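You operate a simulated robot arm through the tools that you are given. There is no shell and no other tool.

Carry out the task below with a simulated robot arm. There is one attempt and no reset: what you move stays moved.

JOB
Make room on the top of the vice bench for the white jar (marked "CLEAN"). At the end: the green brush from the top of the vice bench is on the ledge of the vice bench; two of the white couplings from the top of the vice bench are on the ledge of the vice bench; the white jar from the ledge of the vice bench stands where the green brush stood; whatever was shut is shut again. Leave all else as you found it, and nothing knocked over. Set down upright: green brush.

Only the result counts: the job must be done as asked and must still hold three seconds after the hand-in. Knocking over, shifting, dropping, spilling or breaking anything else fails it.

ROBOT AND FRAMES
A 7-joint arm with a two-finger parallel gripper, fixed in place. Base frame: the origin is at the foot of the arm, x ahead of it, y to its left, z up. Units: m, rad, N and s.
With the tool pointing down near the work surface it reaches from about 0.24 to 0.62 m from the base axis. Its first joint turns from -1.152 to 1.152 rad. Payload 2.6 kg.
The TCP is the grasp point between the finger pads, 0.03 m short of the fingertips. In the tool frame z runs along the fingers and y along their closing line. Largest opening 0.094 m; finger width 0.028, thickness 0.01; the body of the gripper, 0.05 by 0.096 m, starts 0.055 m behind the TCP.
Orientation is that of the tool frame in the base frame, as a unit quaternion [x, y, z, w]. With the fingers straight down and closing along the base's y, the tool's x points along the base's -x, its y along +y and its z along -z.

CONTROLS
- The arm moves only by the tool move_arm. Its argument "rows" is a list of rows, each a list of 7 numbers: the shift along the tool's x, y, z in units of 500 mm (1.0 is 500 mm), then the turn, a rotation vector about the tool's x, y, z in units of 180 degrees (1.0 is 180 degrees), then the finger opening in m, from 0 to 0.094. In form: [[x, y, z, ax, ay, az, fingers], ...]. A call has 1 to 20 rows; each row is the pose to reach, as a shift and turn from the pose commanded when the call began, along the tool's axes at that moment. A call with a number of a shift or a turn outside -1 to 1 is refused whole. Rows are played at 5 a second. More than 0.05 m and 0.15 rad between two rows, or a gripper value outside its range, and nothing of the call is played. Where a pose cannot be reached the arm comes as near as it can. A force on the tool above 40 N (or 10 N above the force at the start of the call, whichever is more), or a blocked arm, ends the call early, and 0.2 s more pass. Each finger travels about 0.072 m/s and halts on what it meets, pressing with about 38 N; the grip force reading is that of the motor and also rises with nothing between the fingers. The clock runs only during rows and for 0.2 s after the last one: add rows that repeat a pose to give the fingers time. The reply holds the time, the measured pose of the TCP, the force on the tool along the base axes, the opening and the grip force, in the units named above and with some noise, with the torque about the TCP (base axes, N m) and any sound that the robot's microphone picked up, and new pictures: "show" is both (left out), scene, wrist or none.
- Cameras (640 x 400 px; columns grow to the right, rows downward): "scene" is fixed at [0.0316, 0.4262, 0.5639]; the picture's right is [-0.82, -0.57, 0.00], its down [-0.32, 0.47, -0.82] and it looks along [0.47, -0.68, -0.57] (base axes); focal length 302 px, centre (320, 200). "wrist" rides on the gripper at [0.076, 0.014, -0.102] in the tool frame; the picture's right is [-0.18, 0.98, 0.00], its down [-0.75, -0.14, -0.64] and it looks along [-0.63, -0.12, 0.77] (tool axes); focal length 243 px, centre (320, 200). There is no depth. A picture from a camera that has moved, and an enlarged one, comes with that camera's place and axes in the base frame and with its lens.
- zoom(camera, box): a new picture of the part [left, top, right, bottom] of that camera's present view, enlarged. No time passes.
- hand_in(): hands the job in; it is judged then, once.

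Places have to be worked out from the pictures, the camera data and where the tool is seen. Open the gripper and draw the arm clear of the work before you hand the job in, unless the task says otherwise.

The tools are called after "Emit:" as name(argument=value, ...) on one line, values as JSON. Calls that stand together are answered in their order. move_arm: Moves the arm, as the interface text tells. Its arguments: {"type":"object","properties":{"rows":{"type":"array"},"show":{"type":"string","enum":["both","scene","wrist","none"]}},"required":["rows"]} The other tools are called the same way: zoom (camera, box) takes an enlarged picture of a part of a camera's view; hand_in () hands the job in.

At the start:

```text
time: 0.0
tool_pos: [0.3893, -0.1748, 0.3379]
tcp_rot: [0.0, 1.0, -0.001, 0.0]
contact_force: [0.4, -0.3, 1.2]
wrist_torque: [0.0, -0.02, -0.01]
width: 0.0941
finger_force: 0.0
```

scene: 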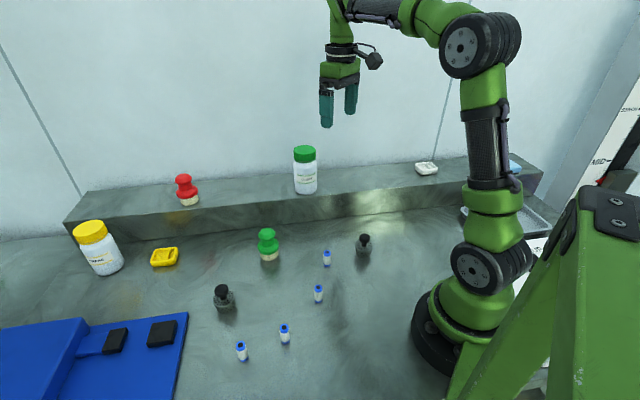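
wrist: 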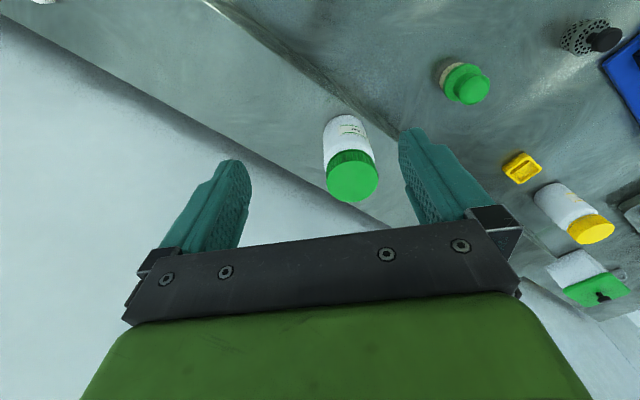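

I'll first look closely at the scene to identify the jars, brush, couplings and ledge.

Emit:
zoom(camera="scene", box=[200, 130, 400, 255])

Emit:
zoom(camera="scene", box=[190, 220, 400, 370])

Emit:
zoom(camera="scene", box=[50, 160, 250, 285])

Emit:
zoom(camera="scene", box=[380, 130, 580, 255])

Emit:
zoom(camera="wrist", box=[400, 0, 640, 150])

```text
3.20 times, centred on (300, 192) of scene
camera zoom: at [0.0316, 0.4262, 0.5639], right [-0.82, -0.57, 0.0], down [-0.32, 0.47, -0.82], along [0.47, -0.68, -0.57], focal length 965 px, centre (384, 224)
```

zoom: 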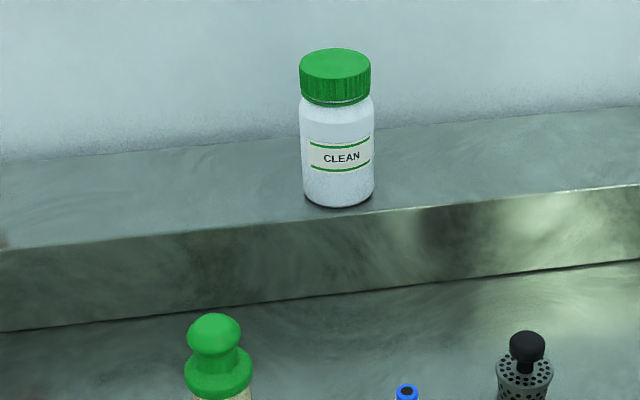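

```text
2.67 times, centred on (295, 295) of scene
camera zoom: at [0.0316, 0.4262, 0.5639], right [-0.82, -0.57, 0.0], down [-0.32, 0.47, -0.82], along [0.47, -0.68, -0.57], focal length 804 px, centre (387, -53)
```

zoom: 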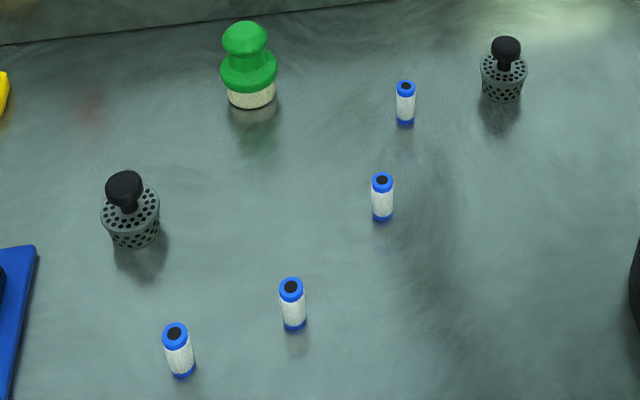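

```text
3.20 times, centred on (150, 222) of scene
camera zoom: at [0.0316, 0.4262, 0.5639], right [-0.82, -0.57, 0.0], down [-0.32, 0.47, -0.82], along [0.47, -0.68, -0.57], focal length 965 px, centre (864, 128)
```

zoom: 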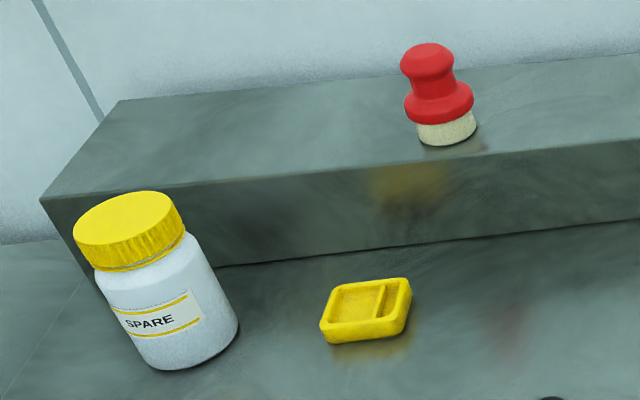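

```text
3.20 times, centred on (480, 192) of scene
camera zoom: at [0.0316, 0.4262, 0.5639], right [-0.82, -0.57, 0.0], down [-0.32, 0.47, -0.82], along [0.47, -0.68, -0.57], focal length 965 px, centre (-192, 224)
```

zoom: 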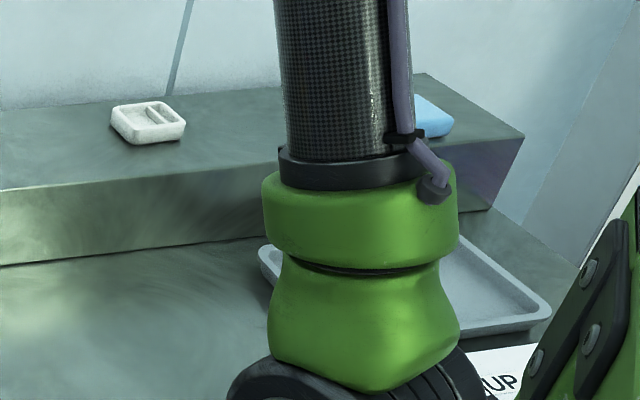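

```text
2.67 times, centred on (520, 75) of wrist
camera zoom: at [0.3136, -0.1599, 0.4389], right [0.18, 0.98, 0.0], down [0.75, -0.14, 0.64], along [0.63, -0.12, -0.77], focal length 647 px, centre (-213, 533)
```

zoom: 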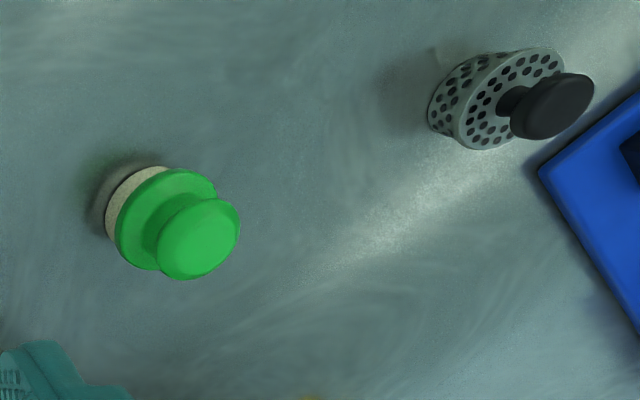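

Next I check the rest of the wrist view and the blue vice corner for anything I've missed, such as lids or a drawer.

Emit:
zoom(camera="wrist", box=[440, 130, 640, 330])

Emit:
zoom(camera="wrist", box=[280, 80, 440, 220])

Emit:
zoom(camera="scene", box=[0, 200, 220, 400])

Emit:
zoom(camera="scene", box=[440, 130, 640, 400])

Emit:
zoom(camera="wrist", box=[0, 0, 300, 180])

```text
2.00 times, centred on (540, 230) of wrist
camera zoom: at [0.3136, -0.1599, 0.4389], right [0.18, 0.98, 0.0], down [0.75, -0.14, 0.64], along [0.63, -0.12, -0.77], focal length 485 px, centre (-120, 140)
```

zoom: 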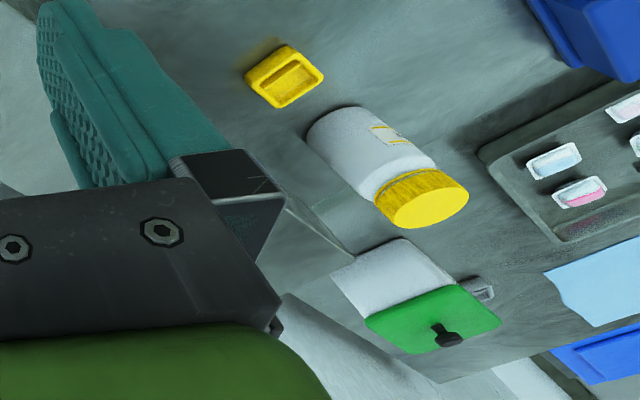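

```text
2.86 times, centred on (360, 150) of wrist
camera zoom: at [0.3136, -0.1599, 0.4389], right [0.18, 0.98, 0.0], down [0.75, -0.14, 0.64], along [0.63, -0.12, -0.77], focal length 693 px, centre (206, 343)
```

zoom: 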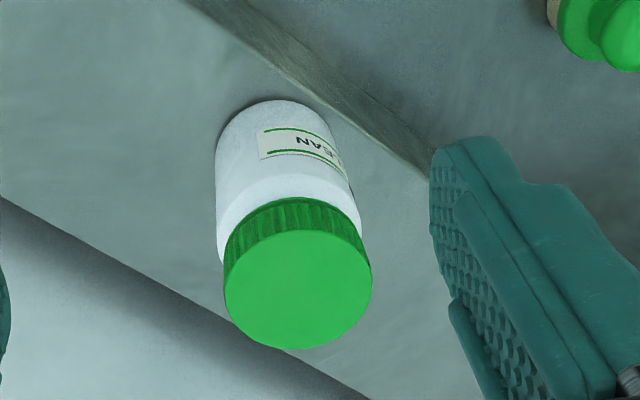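

```text
2.00 times, centred on (110, 300) of scene
camera zoom: at [0.0316, 0.4262, 0.5639], right [-0.82, -0.57, 0.0], down [-0.32, 0.47, -0.82], along [0.47, -0.68, -0.57], focal length 603 px, centre (740, 0)
```

zoom: 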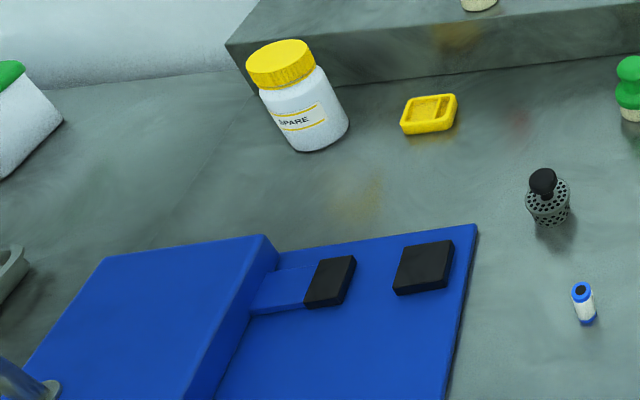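

```text
1.48 times, centred on (540, 265) of scene
camera zoom: at [0.0316, 0.4262, 0.5639], right [-0.82, -0.57, 0.0], down [-0.32, 0.47, -0.82], along [0.47, -0.68, -0.57], focal length 447 px, centre (-6, 104)
```

zoom: 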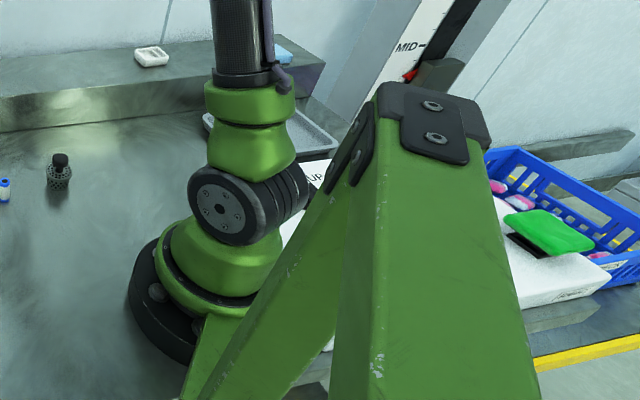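

```text
2.13 times, centred on (150, 90) of wrist
camera zoom: at [0.3136, -0.1599, 0.4389], right [0.18, 0.98, 0.0], down [0.75, -0.14, 0.64], along [0.63, -0.12, -0.77], focal length 518 px, centre (683, 435)
```

zoom: 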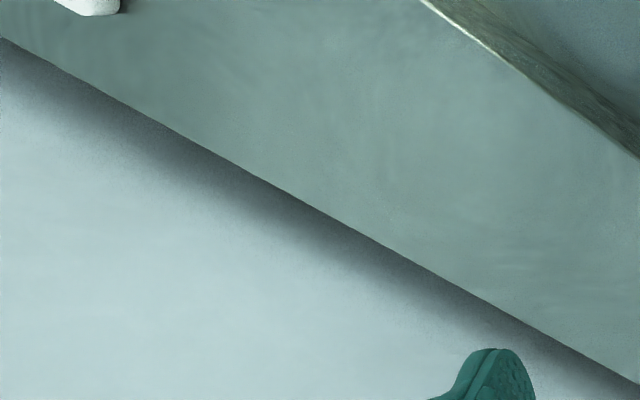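

The pictures put the bench top near z≈0, the ledge top near 0.085 and its front edge along x−y≈0.6. The green brush is near (0.456, 0.041), about 0.08 tall, and the CLEAN jar is near (0.485, −0.153). I move above the brush with the fingers open to refine its position.

Emit:
move_arm(rows=[[-0.022, 0.072, 0, 0, 0, 0, 0.094], [-0.045, 0.144, 0, 0, 0, 0, 0.094], [-0.067, 0.216, 0, 0, 0, 0, 0.094], [-0.089, 0.288, 0, 0, 0, 0, 0.094], [-0.112, 0.36, 0, 0, 0, 0, 0.094], [-0.134, 0.432, 0, 0, 0, 0, 0.094], [-0.134, 0.432, 0.06, 0, 0, 0, 0.094], [-0.134, 0.432, 0.12, 0, 0, 0, 0.094], [-0.134, 0.432, 0.18, 0, 0, 0, 0.094], [-0.134, 0.432, 0.24, 0, 0, 0, 0.094], [-0.134, 0.432, 0.24, 0, 0, 0, 0.094]], show="both")

```text
time: 2.4
tool_pos: [0.4564, 0.0436, 0.2177]
tcp_rot: [0.0, 1.0, 0.0, 0.0]
contact_force: [0.2, 0.2, -0.9]
wrist_torque: [0.01, 0.01, 0.0]
width: 0.094
finger_force: 0.0
camera wrist: at [0.3801, 0.0575, 0.3191], right [0.18, 0.98, 0.0], down [0.75, -0.14, 0.64], along [0.63, -0.12, -0.77], focal length 243 px, centre (320, 200)
```

scene: 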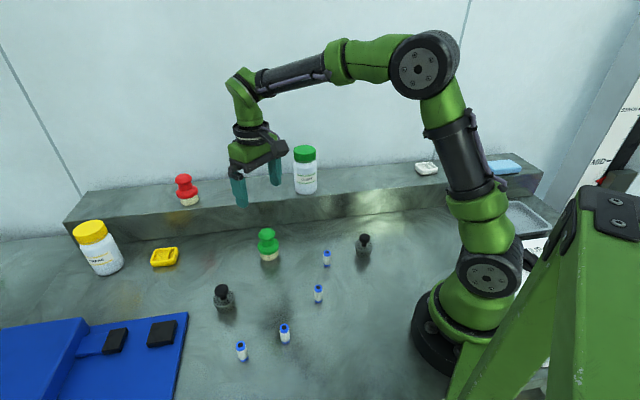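
wrist: 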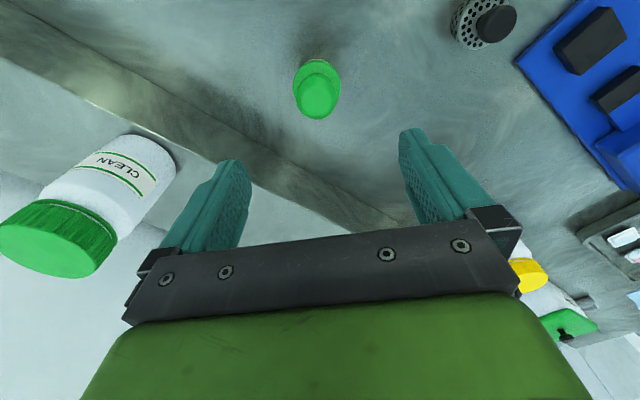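

The brush appears almost straight below the TCP. I zoom in to refine the offset and judge its dimensions.

Emit:
zoom(camera="wrist", box=[260, 40, 380, 140])

Emit:
zoom(camera="scene", box=[238, 215, 298, 270])

Emit:
zoom(camera="wrist", box=[0, 60, 260, 300])

```text
4.00 times, centred on (320, 90) of wrist
camera zoom: at [0.3801, 0.0575, 0.3191], right [0.18, 0.98, 0.0], down [0.75, -0.14, 0.64], along [0.63, -0.12, -0.77], focal length 970 px, centre (320, 640)
```

zoom: 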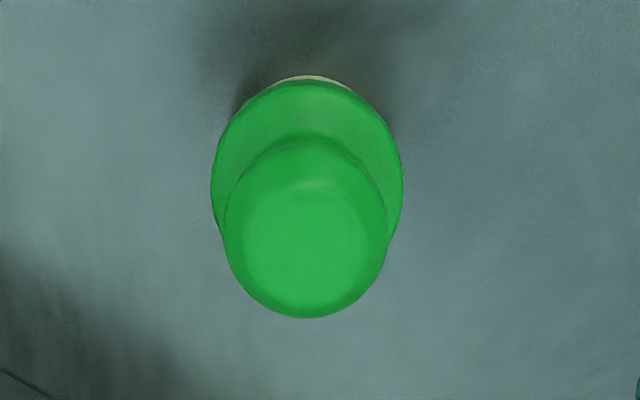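

```text
7.27 times, centred on (268, 242) of scene
camera zoom: at [0.0316, 0.4262, 0.5639], right [-0.82, -0.57, 0.0], down [-0.32, 0.47, -0.82], along [0.47, -0.68, -0.57], focal length 2194 px, centre (698, -109)
```

zoom: 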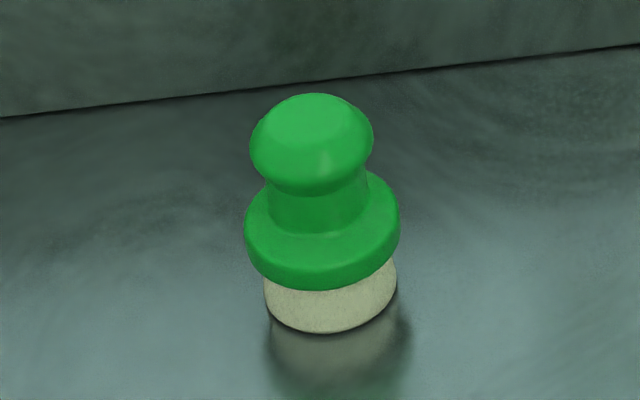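

```text
1.67 times, centred on (130, 180) of wrist
camera zoom: at [0.3801, 0.0575, 0.3191], right [0.18, 0.98, 0.0], down [0.75, -0.14, 0.64], along [0.63, -0.12, -0.77], focal length 404 px, centre (637, 233)
```

zoom: 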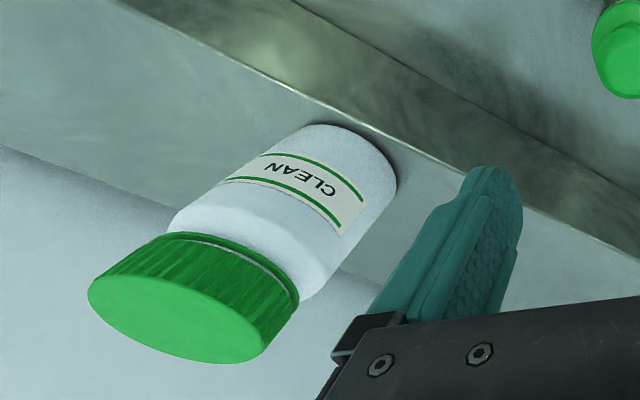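

The brush axis sits at about (0.4545, 0.040), with the 41 mm knob centred near z≈0.068 and a flange top near 0.037. I lower straight down to TCP z≈0.075 with the fingers open, so the tips stay above the flange, and check before closing.

Emit:
move_arm(rows=[[0.003, -0.0072, 0.05, 0, 0, 0, 0.094], [0.003, -0.0072, 0.1, 0, 0, 0, 0.094], [0.003, -0.0072, 0.15, 0, 0, 0, 0.094], [0.003, -0.0072, 0.2, 0, 0, 0, 0.094], [0.003, -0.0072, 0.25, 0, 0, 0, 0.094], [0.003, -0.0072, 0.282, 0, 0, 0, 0.094], [0.003, -0.0072, 0.282, 0, 0, 0, 0.094]], show="both")

```text
time: 4.0
tool_pos: [0.4548, 0.0366, 0.0749]
tcp_rot: [0.0, 1.0, 0.0, 0.0]
contact_force: [0.4, -0.3, 0.2]
wrist_torque: [0.02, 0.04, 0.0]
width: 0.0941
finger_force: 0.1
camera wrist: at [0.3789, 0.0511, 0.177], right [0.18, 0.98, 0.0], down [0.75, -0.14, 0.64], along [0.63, -0.12, -0.77], focal length 243 px, centre (320, 200)
```

scene: 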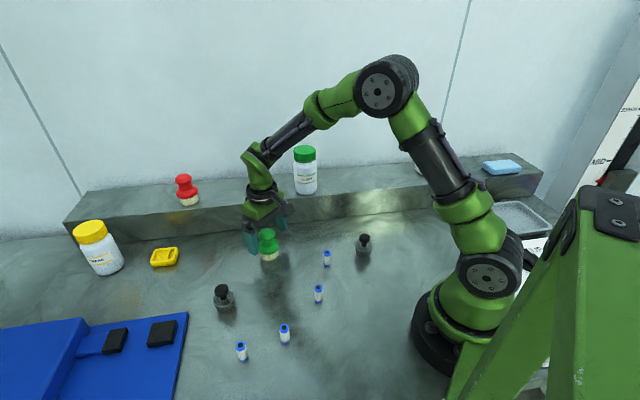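
wrist: 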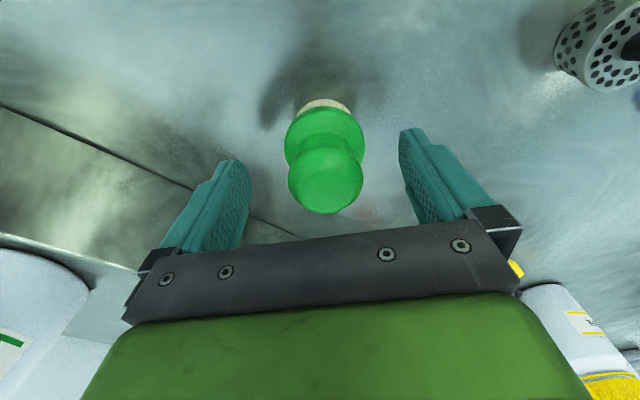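

The knob is 2–3 mm off the finger midline toward +y, so I centre on it first, then close and check the grip.

Emit:
move_arm(rows=[[0, 0.0054, 0, 0, 0, 0, 0.094], [0, 0.0054, 0, 0, 0, 0, 0.07], [0, 0.0054, 0, 0, 0, 0, 0.055], [0, 0.0054, 0, 0, 0, 0, 0.04], [0, 0.0054, 0, 0, 0, 0, 0.03], [0, 0.0054, 0, 0, 0, 0, 0.03], [0, 0.0054, 0, 0, 0, 0, 0.03]], show="both")

```text
time: 5.6
tool_pos: [0.4557, 0.0395, 0.0766]
tcp_rot: [0.0, 1.0, 0.0, 0.0]
contact_force: [0.3, -0.2, 0.4]
wrist_torque: [-0.02, 0.01, -0.03]
width: 0.0401
finger_force: 37.8
camera wrist: at [0.3795, 0.0544, 0.1778], right [0.18, 0.98, 0.0], down [0.75, -0.14, 0.64], along [0.63, -0.12, -0.77], focal length 243 px, centre (320, 200)
```

scene: 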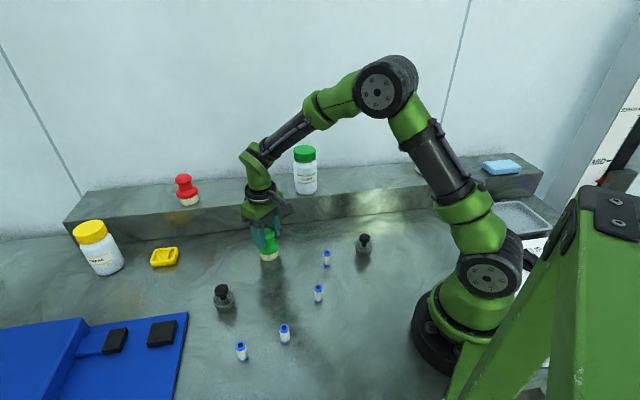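
wrist: 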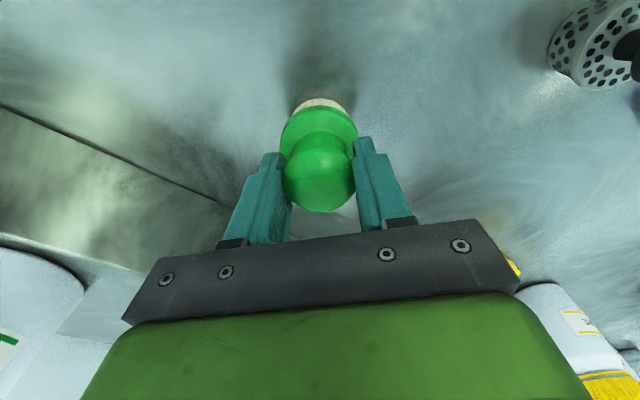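

The brush is gripped at 40 mm width. I lift it slowly straight up to about z=0.33 and check it hangs upright.

Emit:
move_arm(rows=[[0, 0, -0.02, 0, 0, 0, 0.03], [0, 0, -0.06, 0, 0, 0, 0.03], [0, 0, -0.12, 0, 0, 0, 0.03], [0, 0, -0.18, 0, 0, 0, 0.03], [0, 0, -0.24, 0, 0, 0, 0.03], [0, 0, -0.3, 0, 0, 0, 0.03], [0, 0, -0.36, 0, 0, 0, 0.03], [0, 0, -0.42, 0, 0, 0, 0.03], [0, 0, -0.48, 0, 0, 0, 0.03], [0, 0, -0.51, 0, 0, 0, 0.03], [0, 0, -0.51, 0, 0, 0, 0.03]], show="both")

```text
time: 8.0
tool_pos: [0.4542, 0.0421, 0.3339]
tcp_rot: [-0.001, 1.0, 0.0, 0.0]
contact_force: [-0.3, -0.3, -0.2]
wrist_torque: [-0.02, -0.02, 0.0]
width: 0.0403
finger_force: 38.7
camera wrist: at [0.3784, 0.0563, 0.4358], right [0.18, 0.98, 0.0], down [0.75, -0.14, 0.64], along [0.63, -0.12, -0.77], focal length 243 px, centre (320, 200)
```

scene: 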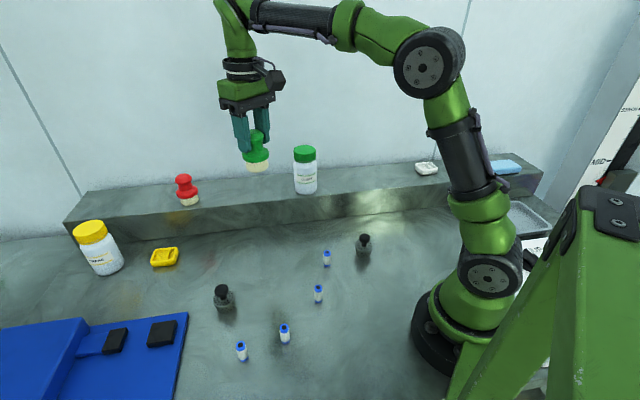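
wrist: 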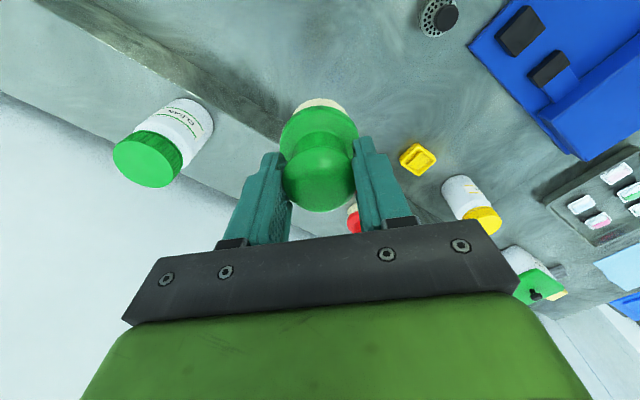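

The brush hangs upright. I carry it high over to the free ledge stretch on the near side of the jar, at about (0.40, −0.285), and look at the ledge from there.

Emit:
move_arm(rows=[[0.03, -0.065, 0, 0, 0, 0, 0.03], [0.06, -0.13, 0, 0, 0, 0, 0.03], [0.09, -0.195, 0, 0, 0, 0, 0.03], [0.11, -0.26, 0, 0, 0, 0, 0.03], [0.11, -0.325, 0, 0, 0, 0, 0.03], [0.11, -0.39, 0, 0, 0, 0, 0.03], [0.11, -0.455, 0, 0, 0, 0, 0.03], [0.11, -0.52, 0, 0, 0, 0, 0.03], [0.11, -0.585, 0, 0, 0, 0, 0.03], [0.11, -0.65, 0, 0, 0, 0, 0.03], [0.11, -0.65, 0, 0, 0, 0, 0.03]], show="both")

```text
time: 10.4
tool_pos: [0.3993, -0.2844, 0.3334]
tcp_rot: [-0.001, 1.0, 0.0, -0.001]
contact_force: [0.4, 0.4, -0.1]
wrist_torque: [-0.02, -0.02, 0.0]
width: 0.0402
finger_force: 38.0
camera wrist: at [0.3247, -0.2682, 0.4356], right [0.18, 0.98, 0.0], down [0.75, -0.14, 0.64], along [0.63, -0.12, -0.77], focal length 243 px, centre (320, 200)
```

scene: 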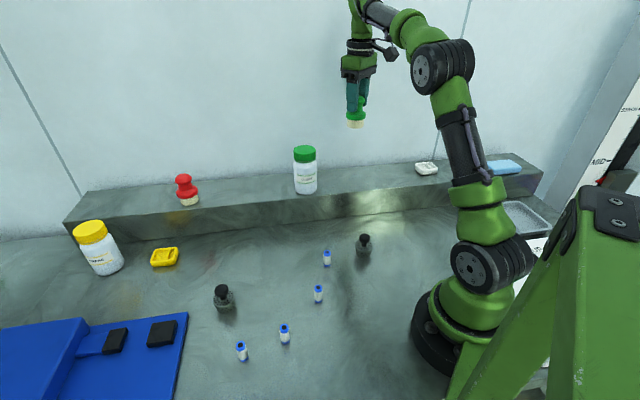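
wrist: 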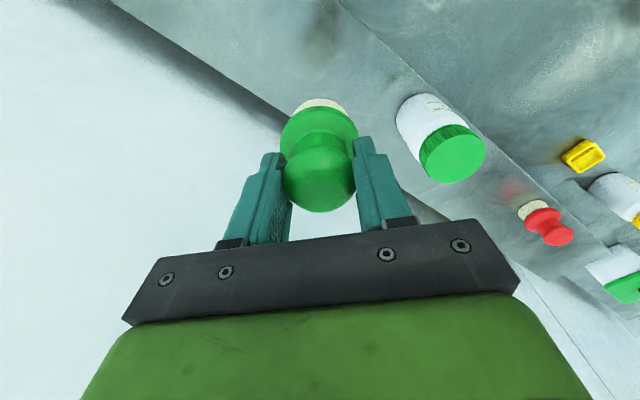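

I zoom in on the wrist view to locate the ledge's front and back edges relative to the tool.

Emit:
zoom(camera="wrist", box=[100, 0, 480, 200])

Emit:
zoom(camera="wrist", box=[320, 0, 640, 250])

```text
1.68 times, centred on (290, 100) of wrist
camera zoom: at [0.3247, -0.2682, 0.4356], right [0.18, 0.98, 0.0], down [0.75, -0.14, 0.64], along [0.63, -0.12, -0.77], focal length 409 px, centre (370, 368)
```

zoom: 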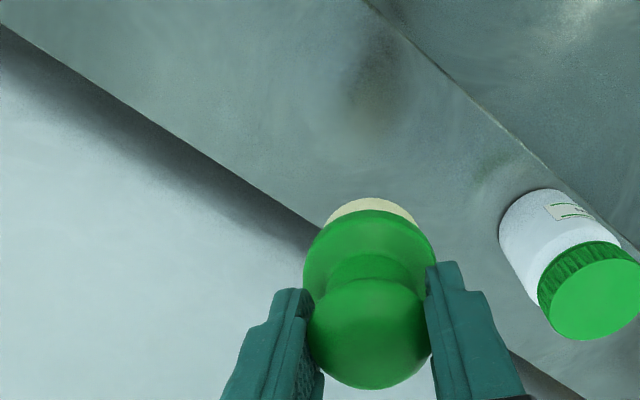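

```text
1.60 times, centred on (480, 125) of wrist
camera zoom: at [0.3247, -0.2682, 0.4356], right [0.18, 0.98, 0.0], down [0.75, -0.14, 0.64], along [0.63, -0.12, -0.77], focal length 388 px, centre (64, 320)
```

zoom: 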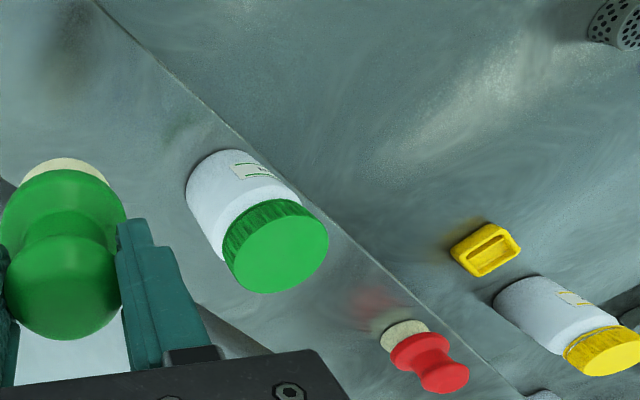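

The ledge's front edge is at d=(x−y)/√2≈0.41 and the wall at ≈0.553, and the jar is near (0.478, −0.154). I shift the brush slightly forward to d≈0.47 and lower to about 15 mm above the expected contact height.

Emit:
move_arm(rows=[[0.022, 0.018, 0, 0, 0, 0, 0.03], [0.022, 0.018, 0.06, 0, 0, 0, 0.03], [0.022, 0.018, 0.12, 0, 0, 0, 0.03], [0.022, 0.018, 0.18, 0, 0, 0, 0.03], [0.022, 0.018, 0.24, 0, 0, 0, 0.03], [0.022, 0.018, 0.28, 0, 0, 0, 0.03], [0.022, 0.018, 0.3, 0, 0, 0, 0.03], [0.022, 0.018, 0.3, 0, 0, 0, 0.03]], show="both")

```text
time: 12.2
tool_pos: [0.3892, -0.278, 0.1807]
tcp_rot: [0.0, 1.0, 0.0, 0.0]
contact_force: [-0.6, -0.4, -1.6]
wrist_torque: [-0.01, -0.01, -0.01]
width: 0.0403
finger_force: 38.1
camera wrist: at [0.3123, -0.2633, 0.2819], right [0.18, 0.98, 0.0], down [0.75, -0.14, 0.64], along [0.63, -0.12, -0.77], focal length 243 px, centre (320, 200)
```

scene: 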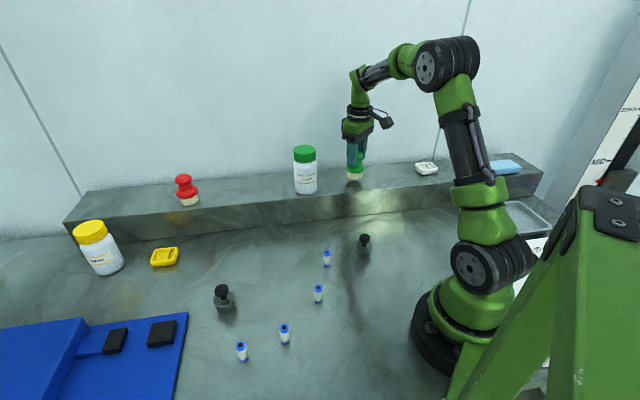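
wrist: 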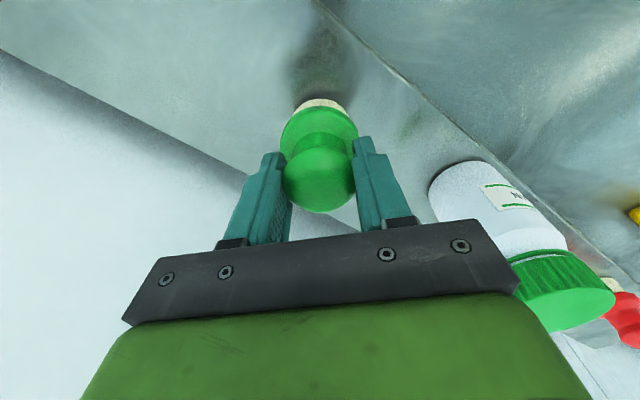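

I zoom in to judge the remaining gap between the brush foot and the ledge.

Emit:
zoom(camera="scene", box=[325, 150, 385, 195])

Emit:
zoom(camera="wrist", box=[260, 40, 400, 140])

```text
8.89 times, centred on (355, 172) of scene
camera zoom: at [0.0316, 0.4262, 0.5639], right [-0.82, -0.57, 0.0], down [-0.32, 0.47, -0.82], along [0.47, -0.68, -0.57], focal length 2681 px, centre (9, 444)
```

zoom: 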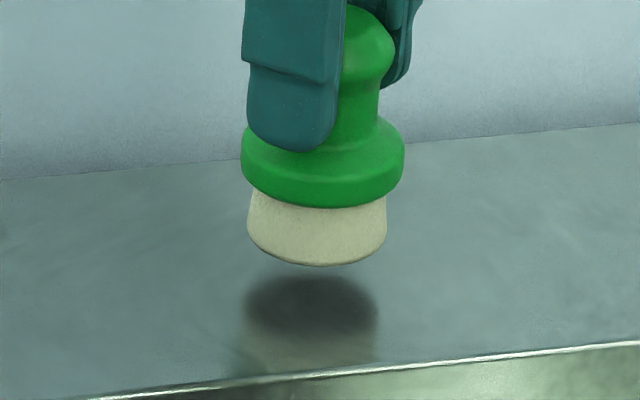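

```text
4.00 times, centred on (330, 90) of wrist
camera zoom: at [0.3123, -0.2633, 0.2819], right [0.18, 0.98, 0.0], down [0.75, -0.14, 0.64], along [0.63, -0.12, -0.77], focal length 970 px, centre (280, 640)
```

zoom: 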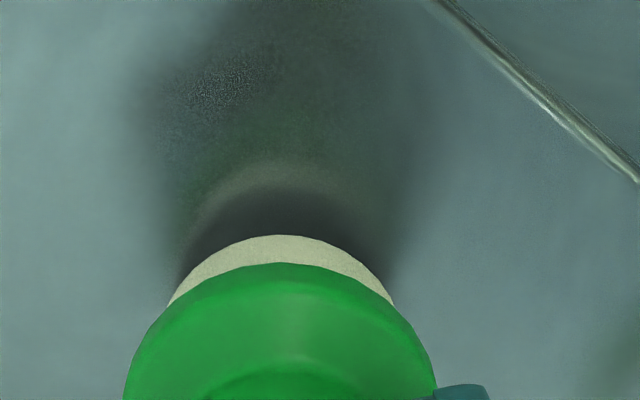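

The reflection suggests about 15 mm of gap. I lower 11 mm gently and check the force.

Emit:
move_arm(rows=[[0, 0, 0.008, 0, 0, 0, 0.03], [0, 0, 0.016, 0, 0, 0, 0.03], [0, 0, 0.022, 0, 0, 0, 0.03], [0, 0, 0.022, 0, 0, 0, 0.03]], show="none")

Emit:
zoom(camera="scene", box=[325, 150, 385, 195])

```text
time: 13.2
tool_pos: [0.3893, -0.276, 0.1693]
tcp_rot: [0.0, 1.0, 0.0, 0.001]
contact_force: [0.1, -0.5, -1.3]
wrist_torque: [0.0, 0.03, -0.04]
width: 0.0402
finger_force: 37.7
```

```text
8.89 times, centred on (355, 172) of scene
camera zoom: at [0.0316, 0.4262, 0.5639], right [-0.82, -0.57, 0.0], down [-0.32, 0.47, -0.82], along [0.47, -0.68, -0.57], focal length 2681 px, centre (9, 444)
```

zoom: 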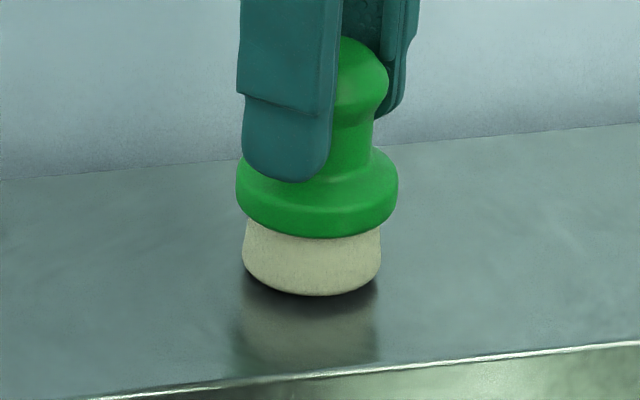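

About 3 mm of gap remains. I lower in 1 mm rows to just 2.5 mm and check.

Emit:
move_arm(rows=[[0, 0, 0.002, 0, 0, 0, 0.03], [0, 0, 0.004, 0, 0, 0, 0.03], [0, 0, 0.005, 0, 0, 0, 0.03], [0, 0, 0.005, 0, 0, 0, 0.03]], show="none")

Emit:
zoom(camera="scene", box=[325, 150, 385, 195])

```text
time: 14.2
tool_pos: [0.3893, -0.275, 0.1663]
tcp_rot: [0.0, 1.0, 0.0, 0.0]
contact_force: [0.0, -1.0, -0.5]
wrist_torque: [-0.01, 0.02, 0.01]
width: 0.0402
finger_force: 38.1
```

```text
8.89 times, centred on (355, 172) of scene
camera zoom: at [0.0316, 0.4262, 0.5639], right [-0.82, -0.57, 0.0], down [-0.32, 0.47, -0.82], along [0.47, -0.68, -0.57], focal length 2681 px, centre (9, 444)
```

zoom: 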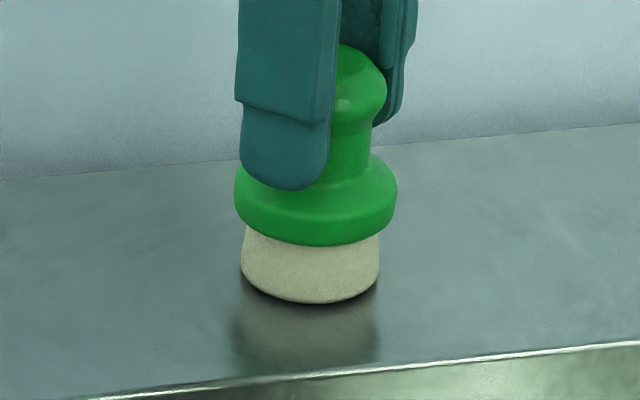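

Now very close. I lower another 1.5 mm in small rows, watching for contact force.

Emit:
move_arm(rows=[[0, 0, 0.001, 0, 0, 0, 0.03], [0, 0, 0.002, 0, 0, 0, 0.03], [0, 0, 0.003, 0, 0, 0, 0.03], [0, 0, 0.003, 0, 0, 0, 0.03]], show="none")

Emit:
zoom(camera="scene", box=[325, 150, 385, 195])

```text
time: 15.2
tool_pos: [0.3887, -0.2751, 0.1652]
tcp_rot: [0.0, 1.0, 0.0, 0.0]
contact_force: [0.0, 0.2, -1.0]
wrist_torque: [-0.05, 0.01, 0.0]
width: 0.0405
finger_force: 38.3
```

```text
8.89 times, centred on (355, 172) of scene
camera zoom: at [0.0316, 0.4262, 0.5639], right [-0.82, -0.57, 0.0], down [-0.32, 0.47, -0.82], along [0.47, -0.68, -0.57], focal length 2681 px, centre (9, 444)
```

zoom: 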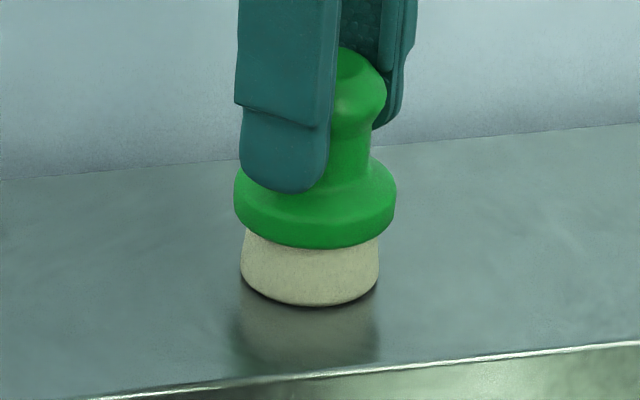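

No contact force yet. I lower another 1.5 mm in half-millimetre rows.

Emit:
move_arm(rows=[[0, 0, 0.001, 0, 0, 0, 0.03], [0, 0, 0.002, 0, 0, 0, 0.03], [0, 0, 0.003, 0, 0, 0, 0.03], [0, 0, 0.003, 0, 0, 0, 0.03]], show="none")

Emit:
zoom(camera="scene", box=[325, 150, 385, 195])

```text
time: 16.2
tool_pos: [0.3886, -0.2753, 0.1652]
tcp_rot: [-0.001, 1.0, -0.001, 0.001]
contact_force: [-2.2, 0.6, 14.0]
wrist_torque: [-0.01, 0.24, -0.05]
width: 0.0401
finger_force: 37.7
```

```text
8.89 times, centred on (355, 172) of scene
camera zoom: at [0.0315, 0.4262, 0.5639], right [-0.82, -0.57, 0.0], down [-0.32, 0.47, -0.82], along [0.47, -0.68, -0.57], focal length 2681 px, centre (9, 444)
```

zoom: 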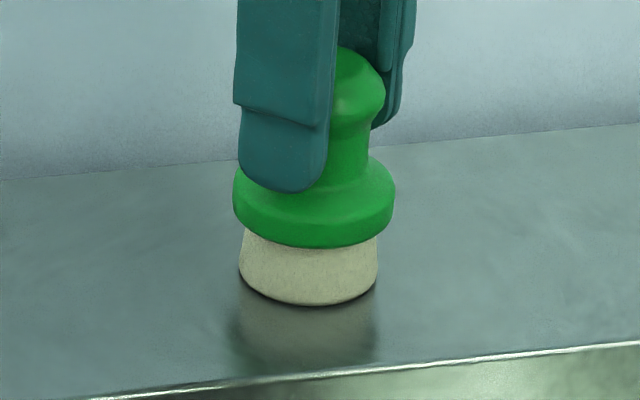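

Contact at 14 N, so the ledge is about 0.089 above the bench. I back off 0.7 mm to relieve the load and open the fingers.

Emit:
move_arm(rows=[[0, 0, -0.0014, 0, 0, 0, 0.03], [0, 0, -0.0014, 0, 0, 0, 0.045], [0, 0, -0.0014, 0, 0, 0, 0.06], [0, 0, -0.0014, 0, 0, 0, 0.08], [0, 0, -0.0014, 0, 0, 0, 0.08]], show="wrist")

Emit:
zoom(camera="scene", box=[325, 150, 385, 195])

```text
time: 17.4
tool_pos: [0.3875, -0.2769, 0.1657]
tcp_rot: [-0.001, 1.0, 0.001, -0.001]
contact_force: [-0.5, 0.5, -0.4]
wrist_torque: [0.0, 0.01, -0.02]
width: 0.0801
finger_force: 0.1
camera wrist: at [0.3127, -0.2608, 0.267], right [0.18, 0.98, 0.0], down [0.75, -0.14, 0.64], along [0.63, -0.12, -0.77], focal length 243 px, centre (320, 200)
```

wrist: 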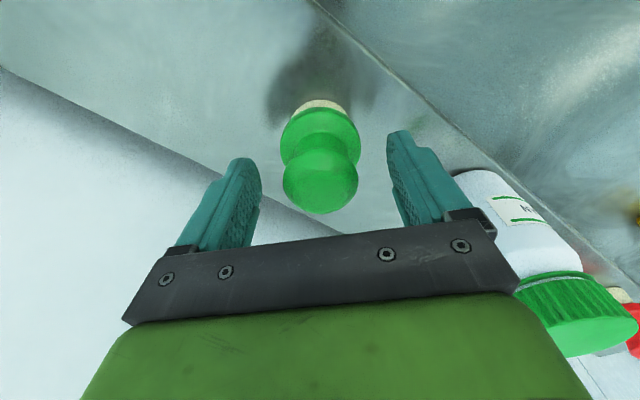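

```text
8.89 times, centred on (355, 172) of scene
camera zoom: at [0.0316, 0.4262, 0.5639], right [-0.82, -0.57, 0.0], down [-0.32, 0.47, -0.82], along [0.47, -0.68, -0.57], focal length 2681 px, centre (9, 444)
```

zoom: 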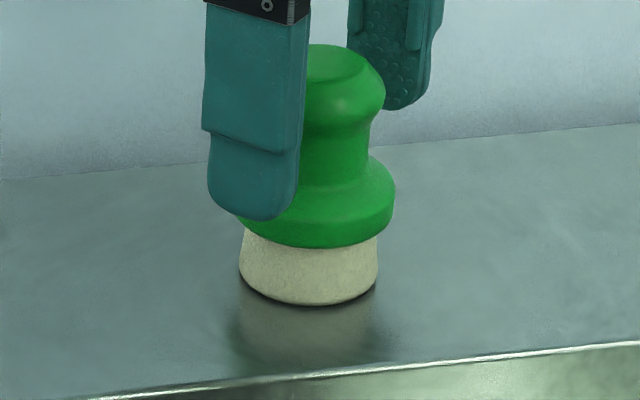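

The brush stands upright on the ledge and the fingers are clear. I raise straight up and move above the CLEAN jar with the fingers fully open.

Emit:
move_arm(rows=[[0, 0, -0.04, 0, 0, 0, 0.08], [0, 0, -0.1, 0, 0, 0, 0.08], [0, 0, -0.16, 0, 0, 0, 0.08], [0, 0, -0.22, 0, 0, 0, 0.094], [0, 0, -0.28, 0, 0, 0, 0.094], [0, 0, -0.32, 0, 0, 0, 0.094], [-0.044, 0.061, -0.32, 0, 0, 0, 0.094], [-0.088, 0.122, -0.32, 0, 0, 0, 0.094], [-0.132, 0.183, -0.32, 0, 0, 0, 0.094], [-0.178, 0.244, -0.32, 0, 0, 0, 0.094], [-0.178, 0.244, -0.32, 0, 0, 0, 0.094]], show="both")

Emit:
zoom(camera="wrist", box=[240, 20, 400, 160])

Emit:
zoom(camera="scene", box=[275, 130, 375, 210])

```text
time: 19.8
tool_pos: [0.4801, -0.1504, 0.3252]
tcp_rot: [0.0, 1.0, -0.001, 0.0]
contact_force: [-0.1, -0.4, 0.3]
wrist_torque: [0.01, 0.03, 0.0]
width: 0.0941
finger_force: 0.0
camera wrist: at [0.4041, -0.1355, 0.4267], right [0.18, 0.98, 0.0], down [0.75, -0.14, 0.64], along [0.63, -0.12, -0.77], focal length 243 px, centre (320, 200)
```

scene: 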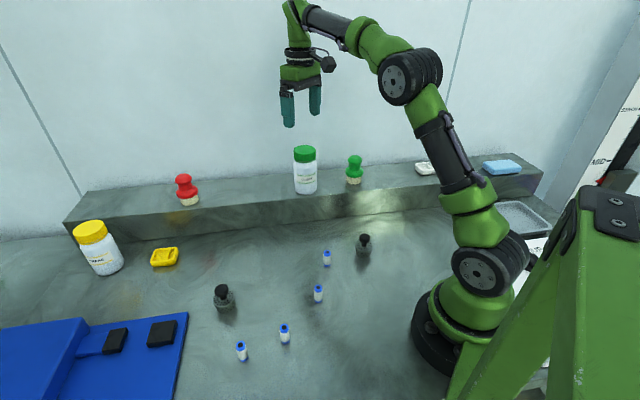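
wrist: 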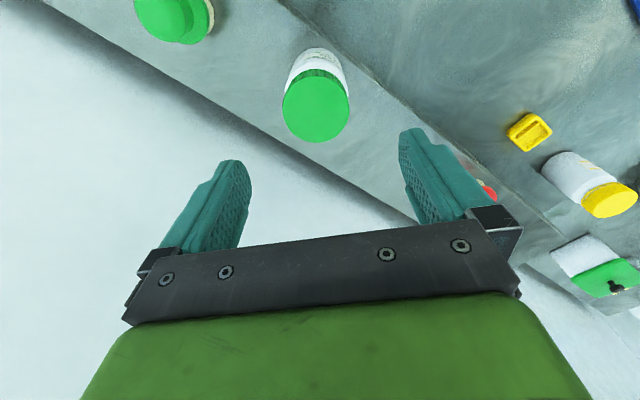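

```text
2.86 times, centred on (320, 90) of wrist
camera zoom: at [0.4041, -0.1355, 0.4267], right [0.18, 0.98, 0.0], down [0.75, -0.14, 0.64], along [0.63, -0.12, -0.77], focal length 693 px, centre (320, 514)
```

zoom: 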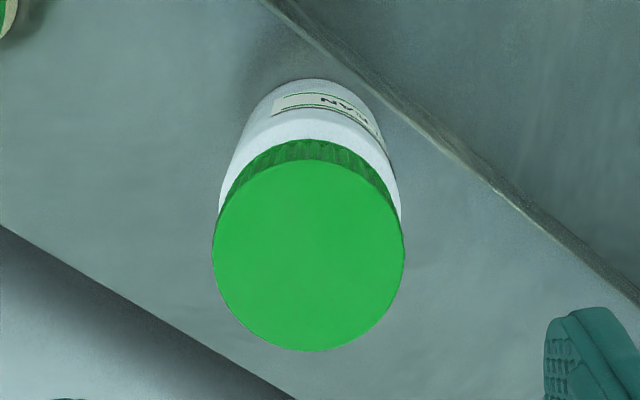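

```text
5.00 times, centred on (325, 170) of scene
camera zoom: at [0.0316, 0.4262, 0.5639], right [-0.82, -0.57, 0.0], down [-0.32, 0.47, -0.82], along [0.47, -0.68, -0.57], focal length 1508 px, centre (295, 350)
```

zoom: 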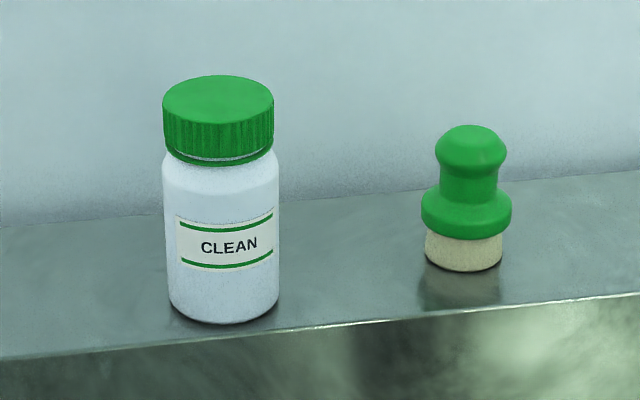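

The jar's lid (60 mm, top near z≈0.211) is close to straight below the TCP. I descend partway to z≈0.245 and recheck the alignment before straddling it.

Emit:
move_arm(rows=[[0, 0, 0.05, 0, 0, 0, 0.094], [0, 0, 0.1, 0, 0, 0, 0.094], [0, 0, 0.15, 0, 0, 0, 0.094], [0, 0, 0.162, 0, 0, 0, 0.094], [0, 0, 0.162, 0, 0, 0, 0.094]], show="both")

Emit:
zoom(camera="wrist", box=[220, 60, 420, 220])

Emit:
zoom(camera="scene", box=[255, 100, 375, 210])

```text
time: 21.0
tool_pos: [0.4787, -0.1543, 0.2447]
tcp_rot: [0.0, 1.0, 0.0, 0.001]
contact_force: [-0.8, -0.1, 0.3]
wrist_torque: [-0.04, 0.0, 0.0]
width: 0.0939
finger_force: 0.1
camera wrist: at [0.4028, -0.139, 0.3462], right [0.18, 0.98, 0.0], down [0.75, -0.14, 0.64], along [0.63, -0.12, -0.77], focal length 243 px, centre (320, 200)
```

scene: 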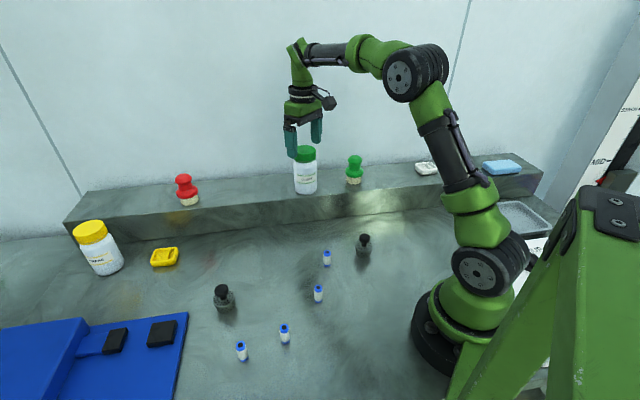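
wrist: 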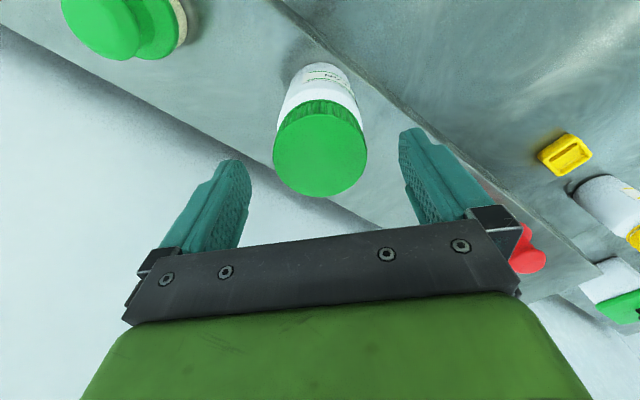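

```text
2.50 times, centred on (320, 140) of wrist
camera zoom: at [0.4028, -0.139, 0.3462], right [0.18, 0.98, 0.0], down [0.75, -0.14, 0.64], along [0.63, -0.12, -0.77], focal length 606 px, centre (320, 350)
```

zoom: 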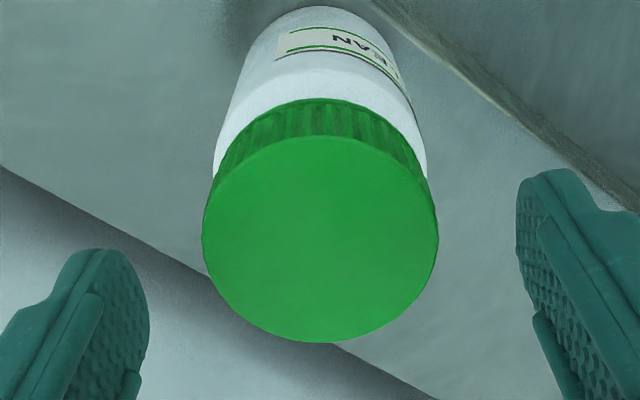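

```text
3.64 times, centred on (315, 155) of scene
camera zoom: at [0.0316, 0.4262, 0.5639], right [-0.82, -0.57, 0.0], down [-0.32, 0.47, -0.82], along [0.47, -0.68, -0.57], focal length 1097 px, centre (338, 364)
```

zoom: 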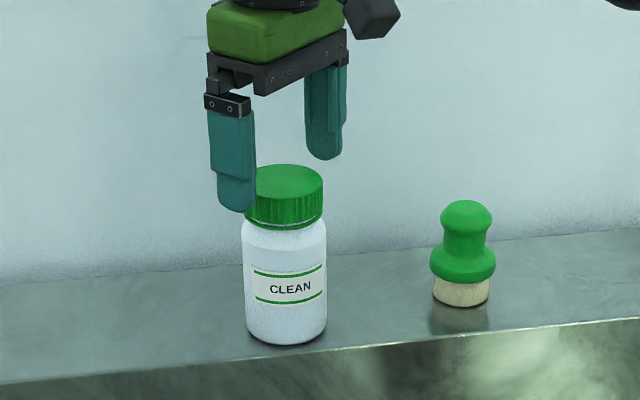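

The lid is centred to within about half a millimetre, with its top at about 0.210. I descend around it to TCP z≈0.168 so the pads meet the jar body below the lid.

Emit:
move_arm(rows=[[0, 0, 0.04, 0, 0, 0, 0.094], [0, 0, 0.08, 0, 0, 0, 0.094], [0, 0, 0.12, 0, 0, 0, 0.094], [0, 0, 0.154, 0, 0, 0, 0.094], [0, 0, 0.154, 0, 0, 0, 0.094]], show="both")

Emit:
zoom(camera="scene", box=[255, 120, 375, 210])

```text
time: 22.2
tool_pos: [0.4792, -0.1535, 0.1661]
tcp_rot: [0.0, 1.0, 0.0, 0.0]
contact_force: [-1.2, -0.3, -0.6]
wrist_torque: [0.02, 0.04, -0.02]
width: 0.0939
finger_force: 0.1
camera wrist: at [0.4026, -0.1385, 0.2687], right [0.18, 0.98, 0.0], down [0.75, -0.14, 0.64], along [0.63, -0.12, -0.77], focal length 243 px, centre (320, 200)
```

scene: 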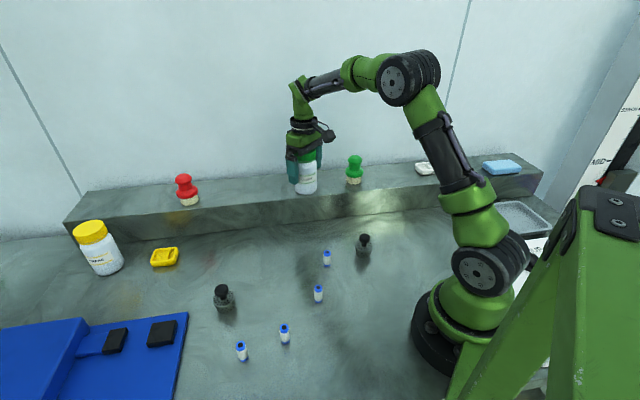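
wrist: 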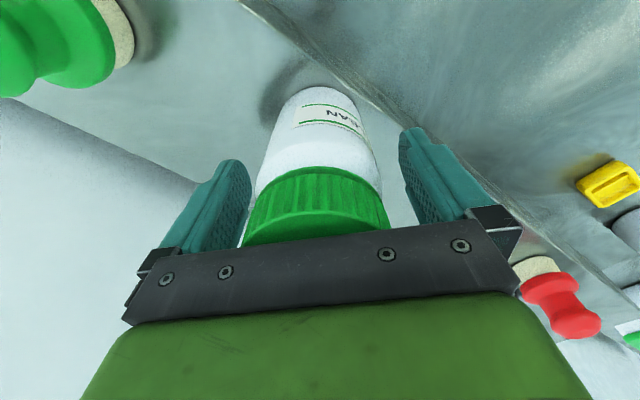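

```text
4.44 times, centred on (315, 165) of scene
camera zoom: at [0.0316, 0.4262, 0.5639], right [-0.82, -0.57, 0.0], down [-0.32, 0.47, -0.82], along [0.47, -0.68, -0.57], focal length 1341 px, centre (342, 356)
```

zoom: 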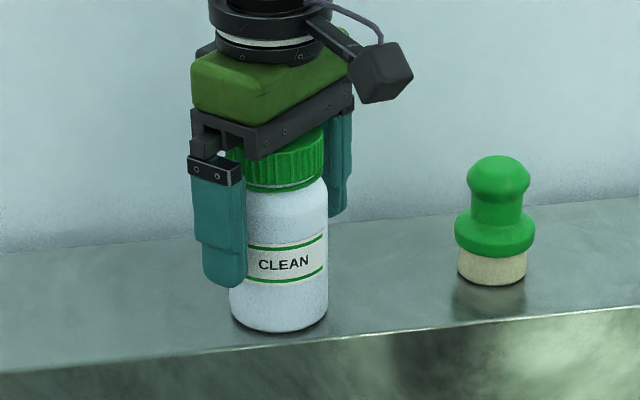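

The jar is straddled, with the lid below the gripper body. I close gently onto the jar body.

Emit:
move_arm(rows=[[0, 0, 0, 0, 0, 0, 0.085], [0, 0, 0, 0, 0, 0, 0.075], [0, 0, 0, 0, 0, 0, 0.068], [0, 0, 0, 0, 0, 0, 0.06], [0, 0, 0, 0, 0, 0, 0.05], [0, 0, 0, 0, 0, 0, 0.05], [0, 0, 0, 0, 0, 0, 0.05]], show="both")

Emit:
zoom(camera="scene", box=[255, 120, 375, 210])

```text
time: 23.8
tool_pos: [0.4786, -0.1532, 0.1678]
tcp_rot: [0.0, 1.0, 0.0, 0.0]
contact_force: [0.4, -1.0, 0.3]
wrist_torque: [0.0, 0.01, 0.01]
width: 0.0631
finger_force: 38.7
camera wrist: at [0.4026, -0.1386, 0.2691], right [0.18, 0.98, 0.0], down [0.75, -0.14, 0.64], along [0.63, -0.12, -0.77], focal length 243 px, centre (320, 200)
```

scene: 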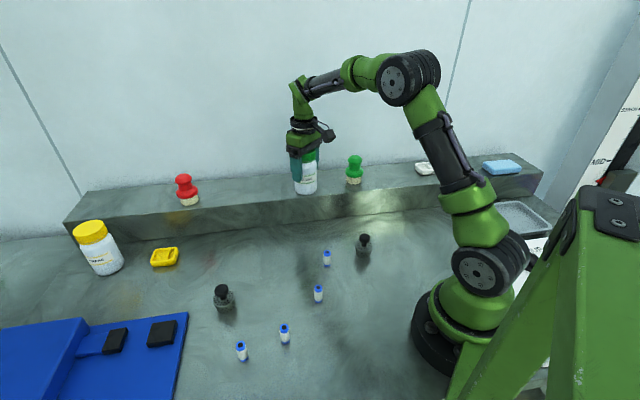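
wrist: 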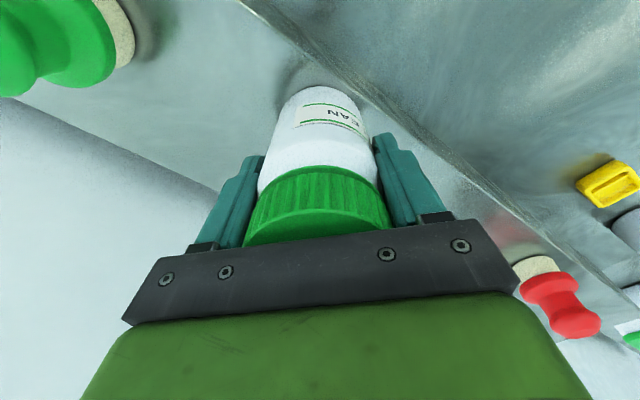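

```text
4.44 times, centred on (315, 165) of scene
camera zoom: at [0.0316, 0.4262, 0.5639], right [-0.82, -0.57, 0.0], down [-0.32, 0.47, -0.82], along [0.47, -0.68, -0.57], focal length 1341 px, centre (342, 356)
```

zoom: 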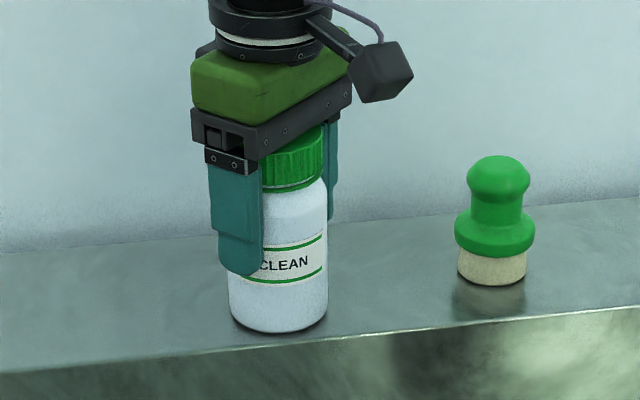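

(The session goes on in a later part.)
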